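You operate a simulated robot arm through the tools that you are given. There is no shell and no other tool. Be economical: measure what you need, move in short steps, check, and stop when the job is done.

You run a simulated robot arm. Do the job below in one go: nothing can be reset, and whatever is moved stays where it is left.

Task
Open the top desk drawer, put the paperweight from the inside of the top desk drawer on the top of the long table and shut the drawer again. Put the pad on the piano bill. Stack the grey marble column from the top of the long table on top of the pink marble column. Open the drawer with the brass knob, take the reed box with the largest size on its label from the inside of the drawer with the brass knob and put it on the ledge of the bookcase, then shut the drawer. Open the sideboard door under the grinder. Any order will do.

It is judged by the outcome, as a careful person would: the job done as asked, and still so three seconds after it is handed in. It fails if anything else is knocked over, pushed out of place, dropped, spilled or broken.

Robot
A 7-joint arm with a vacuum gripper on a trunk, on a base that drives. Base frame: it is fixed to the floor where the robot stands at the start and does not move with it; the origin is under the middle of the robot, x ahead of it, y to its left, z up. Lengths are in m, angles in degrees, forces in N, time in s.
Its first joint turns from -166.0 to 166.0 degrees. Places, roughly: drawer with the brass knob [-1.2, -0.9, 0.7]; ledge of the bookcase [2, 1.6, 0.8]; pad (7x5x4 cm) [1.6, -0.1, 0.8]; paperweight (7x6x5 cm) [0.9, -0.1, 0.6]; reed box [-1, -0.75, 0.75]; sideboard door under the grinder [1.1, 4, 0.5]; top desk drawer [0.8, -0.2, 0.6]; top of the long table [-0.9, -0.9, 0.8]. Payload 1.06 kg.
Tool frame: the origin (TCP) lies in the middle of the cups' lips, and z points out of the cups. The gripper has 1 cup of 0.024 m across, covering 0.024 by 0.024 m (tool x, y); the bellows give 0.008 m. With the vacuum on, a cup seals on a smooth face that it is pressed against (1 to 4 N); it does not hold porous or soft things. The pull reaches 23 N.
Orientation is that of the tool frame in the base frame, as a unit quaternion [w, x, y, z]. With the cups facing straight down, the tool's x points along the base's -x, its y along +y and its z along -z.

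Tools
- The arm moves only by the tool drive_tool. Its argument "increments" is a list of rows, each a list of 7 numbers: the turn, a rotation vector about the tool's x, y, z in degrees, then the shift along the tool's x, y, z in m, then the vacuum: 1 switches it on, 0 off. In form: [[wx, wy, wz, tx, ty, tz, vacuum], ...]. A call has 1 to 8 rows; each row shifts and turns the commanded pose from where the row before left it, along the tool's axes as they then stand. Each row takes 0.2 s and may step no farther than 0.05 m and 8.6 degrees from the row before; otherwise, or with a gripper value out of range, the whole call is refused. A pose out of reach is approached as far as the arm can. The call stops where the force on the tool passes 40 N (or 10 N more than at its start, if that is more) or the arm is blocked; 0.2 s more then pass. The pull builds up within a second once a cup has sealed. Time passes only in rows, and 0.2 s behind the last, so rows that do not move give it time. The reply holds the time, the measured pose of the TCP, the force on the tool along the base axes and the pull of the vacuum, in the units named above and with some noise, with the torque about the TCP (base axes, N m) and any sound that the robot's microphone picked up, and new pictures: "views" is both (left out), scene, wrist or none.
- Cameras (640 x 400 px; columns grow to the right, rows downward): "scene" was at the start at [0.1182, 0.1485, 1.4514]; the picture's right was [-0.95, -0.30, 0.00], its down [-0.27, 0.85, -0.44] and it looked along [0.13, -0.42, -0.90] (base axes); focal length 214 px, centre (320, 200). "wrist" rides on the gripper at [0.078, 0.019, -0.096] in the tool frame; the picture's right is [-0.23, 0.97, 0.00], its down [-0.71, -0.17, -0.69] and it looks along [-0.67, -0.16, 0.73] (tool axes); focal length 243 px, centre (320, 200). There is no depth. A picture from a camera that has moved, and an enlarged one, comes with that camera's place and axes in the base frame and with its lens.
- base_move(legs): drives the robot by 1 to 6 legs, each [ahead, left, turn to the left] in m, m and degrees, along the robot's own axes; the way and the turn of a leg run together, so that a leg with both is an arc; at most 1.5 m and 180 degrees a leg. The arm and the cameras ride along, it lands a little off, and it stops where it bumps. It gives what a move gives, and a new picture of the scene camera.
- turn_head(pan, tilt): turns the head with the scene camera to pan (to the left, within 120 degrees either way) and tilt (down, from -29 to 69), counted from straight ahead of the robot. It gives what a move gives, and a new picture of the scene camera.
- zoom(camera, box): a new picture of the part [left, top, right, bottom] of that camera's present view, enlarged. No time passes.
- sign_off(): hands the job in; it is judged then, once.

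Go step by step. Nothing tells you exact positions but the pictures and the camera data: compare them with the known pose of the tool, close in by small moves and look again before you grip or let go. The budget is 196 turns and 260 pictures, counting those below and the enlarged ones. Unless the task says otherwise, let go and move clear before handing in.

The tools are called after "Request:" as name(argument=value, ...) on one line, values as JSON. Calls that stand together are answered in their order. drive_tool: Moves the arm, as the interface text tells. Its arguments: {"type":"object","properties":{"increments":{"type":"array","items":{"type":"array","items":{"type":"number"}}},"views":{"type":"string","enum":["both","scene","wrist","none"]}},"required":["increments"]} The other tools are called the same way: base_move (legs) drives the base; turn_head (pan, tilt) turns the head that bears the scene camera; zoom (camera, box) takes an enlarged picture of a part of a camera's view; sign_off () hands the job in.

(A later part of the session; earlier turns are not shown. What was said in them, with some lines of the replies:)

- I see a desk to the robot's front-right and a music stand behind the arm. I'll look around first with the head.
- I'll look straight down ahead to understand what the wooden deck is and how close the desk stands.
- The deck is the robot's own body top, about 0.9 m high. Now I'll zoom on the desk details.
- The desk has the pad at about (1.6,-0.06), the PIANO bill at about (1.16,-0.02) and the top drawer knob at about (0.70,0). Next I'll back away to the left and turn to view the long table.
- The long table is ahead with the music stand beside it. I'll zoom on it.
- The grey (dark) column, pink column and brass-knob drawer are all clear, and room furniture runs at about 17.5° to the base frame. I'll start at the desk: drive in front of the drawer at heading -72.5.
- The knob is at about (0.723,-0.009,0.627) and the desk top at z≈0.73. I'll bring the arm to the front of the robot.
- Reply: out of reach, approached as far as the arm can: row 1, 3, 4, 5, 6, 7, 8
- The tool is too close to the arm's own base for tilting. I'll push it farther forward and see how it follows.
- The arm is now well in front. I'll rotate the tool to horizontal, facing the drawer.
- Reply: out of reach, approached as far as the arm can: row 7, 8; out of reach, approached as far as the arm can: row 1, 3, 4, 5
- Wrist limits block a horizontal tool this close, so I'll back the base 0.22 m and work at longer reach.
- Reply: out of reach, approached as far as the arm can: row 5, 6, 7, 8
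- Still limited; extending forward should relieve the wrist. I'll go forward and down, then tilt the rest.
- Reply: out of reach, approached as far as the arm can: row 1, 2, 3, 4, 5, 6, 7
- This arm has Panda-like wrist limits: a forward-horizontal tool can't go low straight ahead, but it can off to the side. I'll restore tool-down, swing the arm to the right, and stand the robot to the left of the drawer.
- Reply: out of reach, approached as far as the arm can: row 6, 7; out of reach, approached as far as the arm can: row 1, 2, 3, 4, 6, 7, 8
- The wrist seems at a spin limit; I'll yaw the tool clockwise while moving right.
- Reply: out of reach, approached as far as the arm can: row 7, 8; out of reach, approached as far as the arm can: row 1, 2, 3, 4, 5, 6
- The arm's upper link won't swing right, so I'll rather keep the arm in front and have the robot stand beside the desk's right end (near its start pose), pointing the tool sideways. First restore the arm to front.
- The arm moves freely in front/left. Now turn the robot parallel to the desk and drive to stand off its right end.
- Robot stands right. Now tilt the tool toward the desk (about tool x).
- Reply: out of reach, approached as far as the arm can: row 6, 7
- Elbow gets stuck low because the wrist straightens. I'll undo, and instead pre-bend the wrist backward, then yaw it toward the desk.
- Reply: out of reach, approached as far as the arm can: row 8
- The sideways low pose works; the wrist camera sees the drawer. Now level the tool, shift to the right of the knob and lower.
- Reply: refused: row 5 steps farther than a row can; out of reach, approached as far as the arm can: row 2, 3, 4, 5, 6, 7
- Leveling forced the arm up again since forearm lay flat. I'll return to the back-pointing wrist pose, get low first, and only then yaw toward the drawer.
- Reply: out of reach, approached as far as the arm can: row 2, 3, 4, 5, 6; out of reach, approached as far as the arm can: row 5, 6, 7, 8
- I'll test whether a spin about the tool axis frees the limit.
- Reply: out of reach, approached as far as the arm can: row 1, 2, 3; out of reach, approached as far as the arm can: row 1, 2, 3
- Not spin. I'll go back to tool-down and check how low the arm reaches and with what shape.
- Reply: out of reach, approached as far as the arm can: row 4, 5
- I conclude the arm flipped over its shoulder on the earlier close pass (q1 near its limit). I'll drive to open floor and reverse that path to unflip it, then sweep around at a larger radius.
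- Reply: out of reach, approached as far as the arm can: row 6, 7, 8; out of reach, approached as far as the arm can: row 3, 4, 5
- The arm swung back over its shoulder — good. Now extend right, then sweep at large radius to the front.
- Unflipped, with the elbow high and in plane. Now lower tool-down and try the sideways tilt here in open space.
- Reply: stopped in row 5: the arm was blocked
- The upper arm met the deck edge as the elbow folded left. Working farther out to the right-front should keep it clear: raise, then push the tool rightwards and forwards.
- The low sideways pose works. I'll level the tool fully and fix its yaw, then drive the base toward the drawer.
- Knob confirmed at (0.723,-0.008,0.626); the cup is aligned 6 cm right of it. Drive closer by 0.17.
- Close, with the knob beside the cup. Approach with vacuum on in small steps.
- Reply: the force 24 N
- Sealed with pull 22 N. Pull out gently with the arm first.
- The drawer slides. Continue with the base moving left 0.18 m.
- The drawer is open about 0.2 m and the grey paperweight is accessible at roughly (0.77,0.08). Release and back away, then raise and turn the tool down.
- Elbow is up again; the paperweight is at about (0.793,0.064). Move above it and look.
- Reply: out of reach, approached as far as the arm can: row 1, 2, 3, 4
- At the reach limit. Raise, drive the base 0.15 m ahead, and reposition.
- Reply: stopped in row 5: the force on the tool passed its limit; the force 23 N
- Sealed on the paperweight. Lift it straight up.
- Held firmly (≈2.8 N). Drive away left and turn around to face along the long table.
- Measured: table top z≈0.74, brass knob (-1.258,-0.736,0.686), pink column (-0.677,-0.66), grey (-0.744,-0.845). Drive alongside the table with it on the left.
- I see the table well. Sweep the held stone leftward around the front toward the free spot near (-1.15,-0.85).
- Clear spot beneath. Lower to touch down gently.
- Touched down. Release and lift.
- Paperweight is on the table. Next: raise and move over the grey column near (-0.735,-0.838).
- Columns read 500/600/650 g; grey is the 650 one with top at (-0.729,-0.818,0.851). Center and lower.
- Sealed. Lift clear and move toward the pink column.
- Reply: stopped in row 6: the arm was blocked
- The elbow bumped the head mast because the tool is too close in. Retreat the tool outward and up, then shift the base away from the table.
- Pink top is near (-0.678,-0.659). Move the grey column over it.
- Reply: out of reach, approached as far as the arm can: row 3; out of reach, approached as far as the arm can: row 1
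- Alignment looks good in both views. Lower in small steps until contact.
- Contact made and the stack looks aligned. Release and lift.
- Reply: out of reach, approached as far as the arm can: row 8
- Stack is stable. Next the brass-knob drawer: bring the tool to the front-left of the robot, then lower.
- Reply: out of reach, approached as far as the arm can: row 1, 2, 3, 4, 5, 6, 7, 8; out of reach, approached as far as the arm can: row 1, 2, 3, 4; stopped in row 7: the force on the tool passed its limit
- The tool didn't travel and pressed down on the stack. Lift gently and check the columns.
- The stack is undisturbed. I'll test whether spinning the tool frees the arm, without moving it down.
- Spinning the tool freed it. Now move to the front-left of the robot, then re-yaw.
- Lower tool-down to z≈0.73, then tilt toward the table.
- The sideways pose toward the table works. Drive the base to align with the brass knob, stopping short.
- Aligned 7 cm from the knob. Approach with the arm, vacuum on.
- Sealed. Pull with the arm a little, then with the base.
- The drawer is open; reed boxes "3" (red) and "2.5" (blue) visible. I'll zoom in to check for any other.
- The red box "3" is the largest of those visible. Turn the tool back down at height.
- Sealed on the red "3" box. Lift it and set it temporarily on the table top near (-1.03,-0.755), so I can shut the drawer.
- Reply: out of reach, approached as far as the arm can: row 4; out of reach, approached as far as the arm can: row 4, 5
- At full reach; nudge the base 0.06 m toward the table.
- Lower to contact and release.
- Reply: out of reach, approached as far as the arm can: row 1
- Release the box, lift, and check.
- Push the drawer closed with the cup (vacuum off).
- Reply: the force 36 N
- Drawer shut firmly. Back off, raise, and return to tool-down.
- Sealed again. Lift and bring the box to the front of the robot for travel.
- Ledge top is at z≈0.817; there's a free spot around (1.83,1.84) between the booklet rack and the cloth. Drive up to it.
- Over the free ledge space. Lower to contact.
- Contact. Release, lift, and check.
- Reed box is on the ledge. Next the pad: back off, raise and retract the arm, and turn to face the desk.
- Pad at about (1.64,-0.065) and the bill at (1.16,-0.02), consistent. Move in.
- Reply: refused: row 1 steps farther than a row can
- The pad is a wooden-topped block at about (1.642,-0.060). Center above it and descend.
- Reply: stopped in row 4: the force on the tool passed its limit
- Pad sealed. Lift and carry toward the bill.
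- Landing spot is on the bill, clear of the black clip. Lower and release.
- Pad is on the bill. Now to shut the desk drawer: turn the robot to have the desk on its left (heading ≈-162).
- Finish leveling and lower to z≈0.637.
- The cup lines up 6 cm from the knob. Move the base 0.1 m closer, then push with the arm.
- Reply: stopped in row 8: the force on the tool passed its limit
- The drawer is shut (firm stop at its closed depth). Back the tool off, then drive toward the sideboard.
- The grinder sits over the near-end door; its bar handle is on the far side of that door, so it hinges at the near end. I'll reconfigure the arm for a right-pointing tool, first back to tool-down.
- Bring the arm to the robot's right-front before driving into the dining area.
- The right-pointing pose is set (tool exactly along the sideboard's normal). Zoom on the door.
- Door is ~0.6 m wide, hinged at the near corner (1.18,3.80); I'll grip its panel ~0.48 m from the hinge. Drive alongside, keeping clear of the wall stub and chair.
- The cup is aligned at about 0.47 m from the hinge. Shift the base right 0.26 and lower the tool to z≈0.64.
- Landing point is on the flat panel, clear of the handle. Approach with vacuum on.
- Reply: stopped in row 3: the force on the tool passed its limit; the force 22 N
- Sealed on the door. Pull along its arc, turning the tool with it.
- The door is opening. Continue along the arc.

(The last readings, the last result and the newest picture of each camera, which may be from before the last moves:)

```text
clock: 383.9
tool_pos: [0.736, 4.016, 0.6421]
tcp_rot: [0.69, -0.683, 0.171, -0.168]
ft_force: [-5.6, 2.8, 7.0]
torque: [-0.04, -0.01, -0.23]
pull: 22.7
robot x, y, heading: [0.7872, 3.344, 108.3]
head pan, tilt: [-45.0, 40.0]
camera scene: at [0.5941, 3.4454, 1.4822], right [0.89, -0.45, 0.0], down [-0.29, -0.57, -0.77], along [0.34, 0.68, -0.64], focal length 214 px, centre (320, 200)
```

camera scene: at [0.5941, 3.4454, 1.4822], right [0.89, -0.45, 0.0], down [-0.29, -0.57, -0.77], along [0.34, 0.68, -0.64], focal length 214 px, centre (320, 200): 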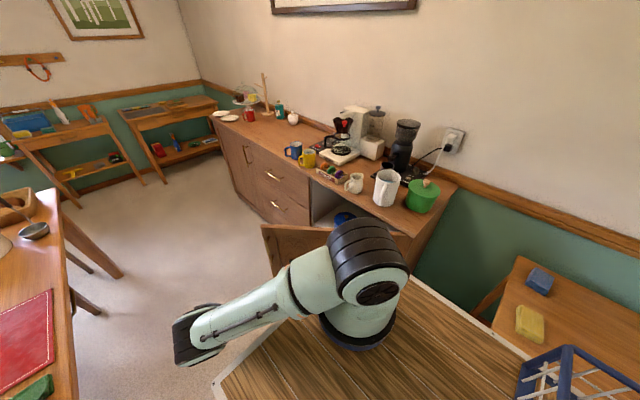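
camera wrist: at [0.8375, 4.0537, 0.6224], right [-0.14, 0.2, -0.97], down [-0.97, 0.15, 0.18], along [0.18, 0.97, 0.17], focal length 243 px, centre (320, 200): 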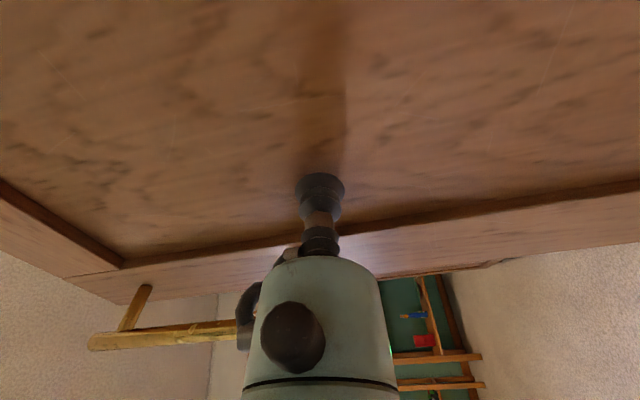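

Door is ~45° open. Continue by moving the base left/back in small steps and re-aligning the tool.

Request:
base_move(legs=[[-0.055, 0.05, 0]])

Request:
drive_tool(increments=[[0, -3, 0, 0, 0, 0, 1], [0, -3, 0, 0, 0, 0, 1], [0, -3, 0, 0, 0, 0, 1], [0, 0, 0, 0, 0, 0, 1]], views="both")

```text
clock: 384.9
tool_pos: [0.7065, 3.949, 0.6403]
tcp_rot: [0.689, -0.683, 0.171, -0.169]
ft_force: [-5.7, 2.2, -5.3]
torque: [0.03, 0.09, 0.02]
pull: 23.0
robot x, y, heading: [0.755, 3.2699, 108.2]
head pan, tilt: [-45.0, 40.0]
camera scene: at [0.5638, 3.3772, 1.4822], right [0.89, -0.45, 0.0], down [-0.29, -0.57, -0.77], along [0.34, 0.68, -0.64], focal length 214 px, centre (320, 200)
```

scene: 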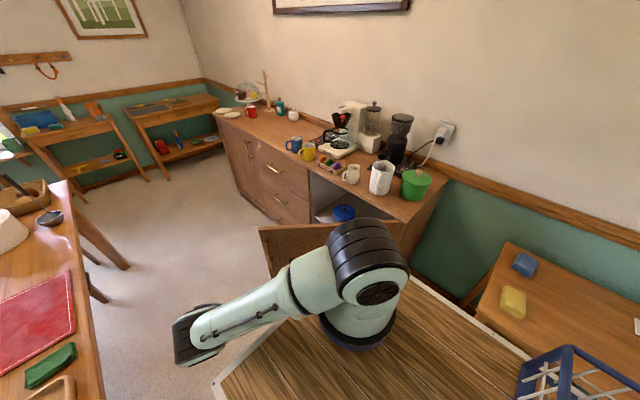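

```text
clock: 385.9
tool_pos: [0.7058, 3.9482, 0.6399]
tcp_rot: [0.7, -0.696, 0.117, -0.114]
ft_force: [-9.0, 2.4, 0.5]
torque: [-0.06, 0.03, -0.21]
pull: 22.7
robot x, y, heading: [0.7562, 3.272, 108.2]
head pan, tilt: [-45.0, 40.0]
camera scene: at [0.5636, 3.3771, 1.4822], right [0.89, -0.45, 0.0], down [-0.29, -0.57, -0.77], along [0.34, 0.68, -0.64], focal length 214 px, centre (320, 200)
camera wrist: at [0.749, 3.832, 0.6195], right [-0.23, 0.08, -0.97], down [-0.89, -0.42, 0.17], along [-0.4, 0.9, 0.17], focal length 243 px, centre (320, 200)
```

scene: 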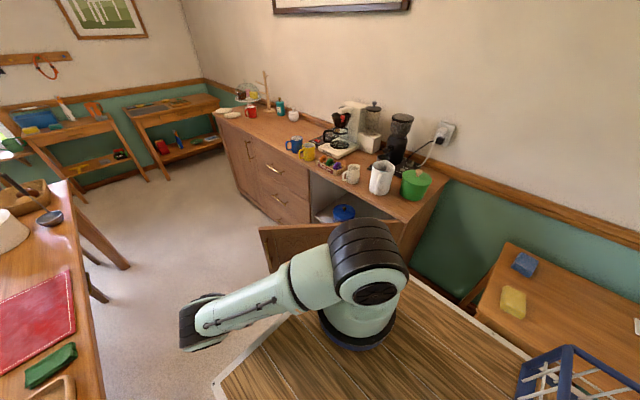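
wrist: 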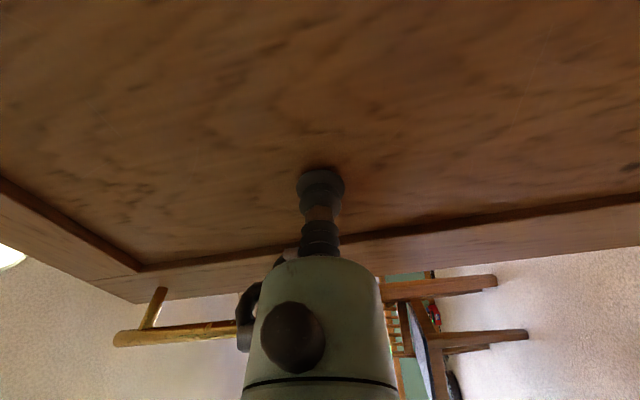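

Request:
base_move(legs=[[-0.065, 0.04, 0]])

Request:
drive_tool(increments=[[0, -3, 0, 0, 0, 0, 1], [0, -3, 0, 0, 0, 0, 1], [0, -3, 0, 0, 0, 0, 1], [0, 0, 0, 0, 0, 0, 1]], views="scene")

```text
clock: 387.0
tool_pos: [0.6892, 3.8732, 0.6401]
tcp_rot: [0.699, -0.696, 0.118, -0.114]
ft_force: [-6.2, 0.6, -1.2]
torque: [0.01, 0.19, -0.03]
pull: 22.8
robot x, y, heading: [0.7398, 3.2009, 108.2]
head pan, tilt: [-45.0, 40.0]
camera scene: at [0.5468, 3.3028, 1.4822], right [0.89, -0.45, 0.0], down [-0.29, -0.57, -0.77], along [0.34, 0.68, -0.64], focal length 214 px, centre (320, 200)
```

scene: 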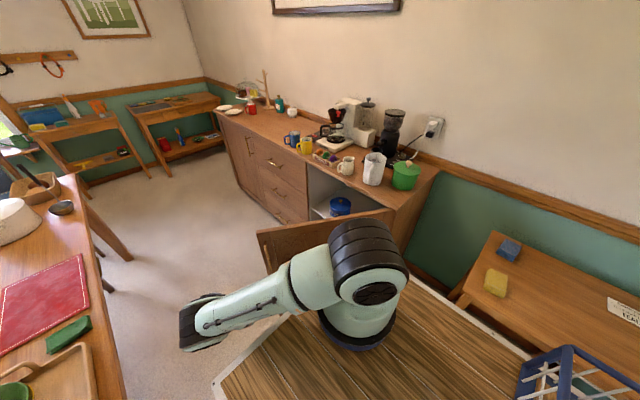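

```text
clock: 388.0
tool_pos: [0.6883, 3.8731, 0.6393]
tcp_rot: [0.707, -0.702, 0.062, -0.059]
ft_force: [-8.8, 2.2, -3.4]
torque: [0.02, 0.06, -0.21]
pull: 22.7
robot x, y, heading: [0.7405, 3.1984, 108.3]
head pan, tilt: [-45.0, 40.0]
camera scene: at [0.5466, 3.3029, 1.4822], right [0.89, -0.45, 0.0], down [-0.29, -0.57, -0.77], along [0.34, 0.68, -0.64], focal length 214 px, centre (320, 200)
```

scene: 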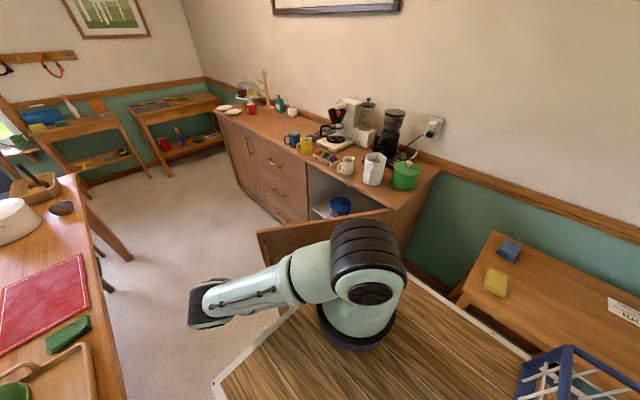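

Request:
base_move(legs=[[-0.075, 0.03, 0]])

Request:
drive_tool(increments=[[0, -3, 0, 0, 0, 0, 1], [0, -3, 0, 0, 0, 0, 1], [0, -3, 0, 0, 0, 0, 1], [0, 0, 0, 0, 0, 0, 1]], views="scene")

```text
clock: 389.1
tool_pos: [0.6846, 3.7928, 0.6393]
tcp_rot: [0.707, -0.702, 0.062, -0.06]
ft_force: [-5.9, 0.4, 0.4]
torque: [-0.03, 0.11, -0.02]
pull: 22.8
robot x, y, heading: [0.7351, 3.1195, 108.3]
head pan, tilt: [-45.0, 40.0]
camera scene: at [0.5415, 3.2224, 1.4822], right [0.89, -0.45, 0.0], down [-0.29, -0.57, -0.77], along [0.34, 0.68, -0.64], focal length 214 px, centre (320, 200)
```

scene: 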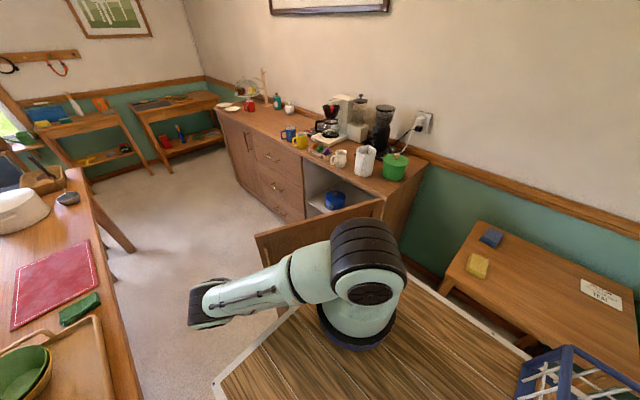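

```text
clock: 390.1
tool_pos: [0.6833, 3.7948, 0.6406]
tcp_rot: [0.71, -0.705, 0.006, -0.003]
ft_force: [-8.9, 0.0, -5.7]
torque: [0.01, 0.02, -0.18]
pull: 23.1
robot x, y, heading: [0.7337, 3.1216, 108.3]
head pan, tilt: [-45.0, 40.0]
camera scene: at [0.5414, 3.2226, 1.4822], right [0.89, -0.45, 0.0], down [-0.29, -0.57, -0.77], along [0.34, 0.68, -0.64], focal length 214 px, centre (320, 200)
```

scene: 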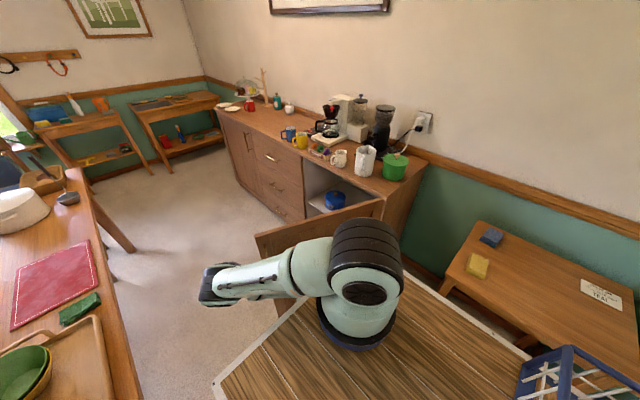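

The door is ~70° open. Release and move clear.

Request:
drive_tool(increments=[[0, 0, 0, 0, 0, 0, 0], [0, 0, 0, 0, 0, 0, 0], [0, 0, 0, 0, 0, 0, 0], [0, 0, 0, 0, 0, -0.01, 0], [0, 0, 0, 0, 0, -0.03, 0], [0, 0, 0, 0, 0, -0.04, 0]], views="none")

Request:
base_move(legs=[[-0.35, 0.05, 0]])

Request:
turn_head(pan=-30, tilt=30)

```text
clock: 391.4
tool_pos: [0.6816, 3.7135, 0.6388]
tcp_rot: [0.71, -0.705, 0.006, -0.004]
ft_force: [0.3, -0.7, -0.6]
torque: [-0.02, 0.02, -0.03]
pull: 0.0
robot x, y, heading: [0.7335, 3.1209, 108.4]
head pan, tilt: [-45.0, 40.0]
```

```text
clock: 393.7
tool_pos: [0.7426, 3.3693, 0.6385]
tcp_rot: [0.709, -0.705, 0.004, -0.003]
ft_force: [-0.2, 0.2, 0.2]
torque: [-0.02, -0.01, 0.0]
pull: 0.0
robot x, y, heading: [0.7993, 2.7753, 108.7]
head pan, tilt: [-45.0, 40.0]
camera scene: at [0.604, 2.8755, 1.4822], right [0.9, -0.45, 0.0], down [-0.29, -0.58, -0.77], along [0.34, 0.69, -0.64], focal length 214 px, centre (320, 200)
```

scene: 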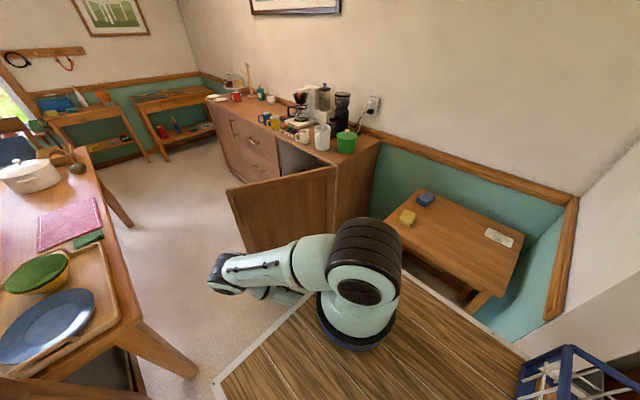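

```text
clock: 394.5
tool_pos: [0.7427, 3.3674, 0.6382]
tcp_rot: [0.709, -0.705, 0.005, -0.003]
ft_force: [-0.6, -0.7, -0.1]
torque: [-0.02, -0.01, 0.03]
pull: 0.0
robot x, y, heading: [0.7994, 2.773, 108.6]
head pan, tilt: [-30.0, 30.0]
camera scene: at [0.5841, 2.888, 1.4975], right [0.98, -0.2, 0.0], down [-0.1, -0.49, -0.87], along [0.17, 0.85, -0.5], focal length 214 px, centre (320, 200)
```

scene: 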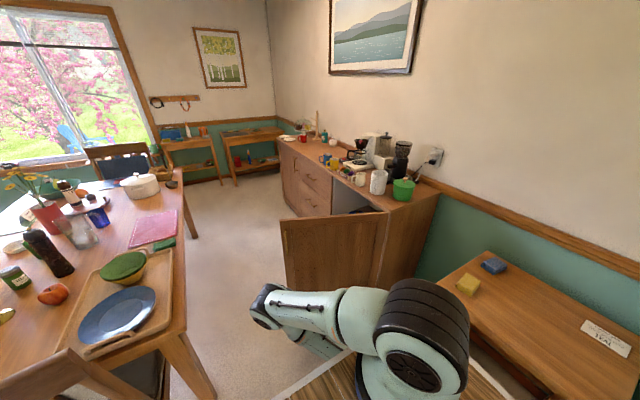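

The door stands open. One last look back toward the long table and desk to verify.

Request:
base_move(legs=[[-0.7, 0.1, 0], [0, 0, 60]])

Request:
turn_head(pan=75, tilt=20)

Request:
zoom(camera="scene", box=[200, 120, 480, 295])

```text
clock: 401.0
tool_pos: [0.3917, 2.3381, 0.6379]
tcp_rot: [0.618, -0.615, -0.343, 0.349]
ft_force: [-0.1, 0.0, -0.1]
torque: [0.01, -0.01, 0.0]
pull: 0.0
robot x, y, heading: [0.9324, 2.08, 167.6]
head pan, tilt: [-30.0, 30.0]
camera scene: at [0.7206, 1.9554, 1.4976], right [0.67, 0.74, 0.0], down [0.37, -0.34, -0.87], along [-0.64, 0.58, -0.5], focal length 214 px, centre (320, 200)
```

scene: 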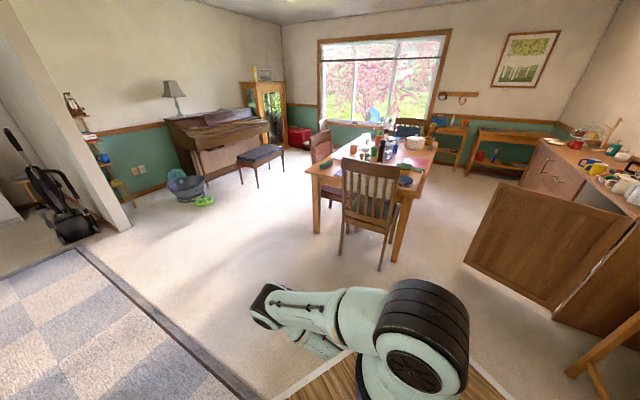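

```text
clock: 402.8
tool_pos: [0.3927, 2.3378, 0.6382]
tcp_rot: [0.618, -0.616, -0.343, 0.347]
ft_force: [-0.5, 0.0, 0.4]
torque: [0.02, -0.01, 0.0]
pull: 0.0
robot x, y, heading: [0.9288, 2.0792, 167.7]
head pan, tilt: [75.0, 20.0]
camera scene: at [0.7446, 1.8118, 1.5136], right [-0.89, 0.46, 0.0], down [0.16, 0.3, -0.94], along [-0.43, -0.83, -0.34], focal length 214 px, centre (320, 200)
```

scene: 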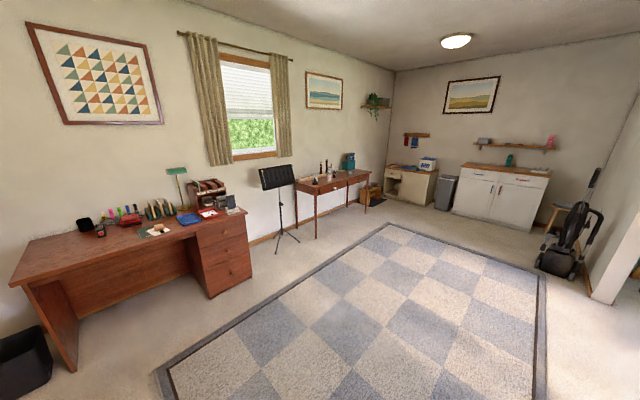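

```text
2.29 times, centred on (340, 208) of scene
camera zoom: at [0.7446, 1.8118, 1.5136], right [-0.89, 0.46, 0.0], down [0.16, 0.3, -0.94], along [-0.43, -0.83, -0.34], focal length 490 px, centre (274, 183)
```

zoom: 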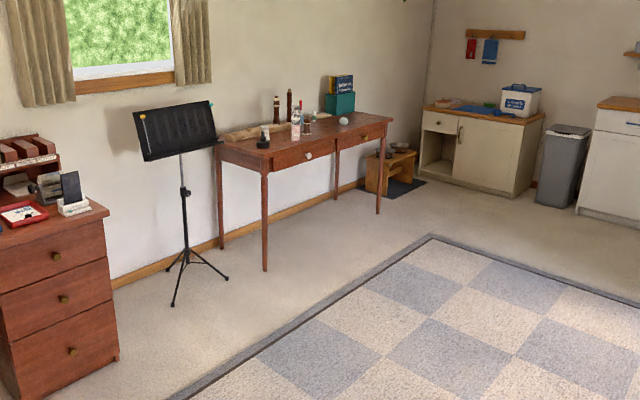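

Both drawers are shut, the stack stands, the paperweight sits on the long table, and the pad is on the bill. The reed box is on the ledge and the sideboard door stands open, so I'm handing in.

Request:
sign_off()

```text
The job is handed in.
```

The whole job is done and handed in:
- **Paperweight:** it is on the long table, and the top desk drawer is shut.
- **Pad:** it is on the piano bill.
- **Columns:** the grey column is stacked on the pink one.
- **Reed box:** the size 3 box, the largest I could see in the drawer, is on the bookcase ledge, and the brass-knob drawer is shut.
- **Sideboard:** the door under the grinder is about 70° open.
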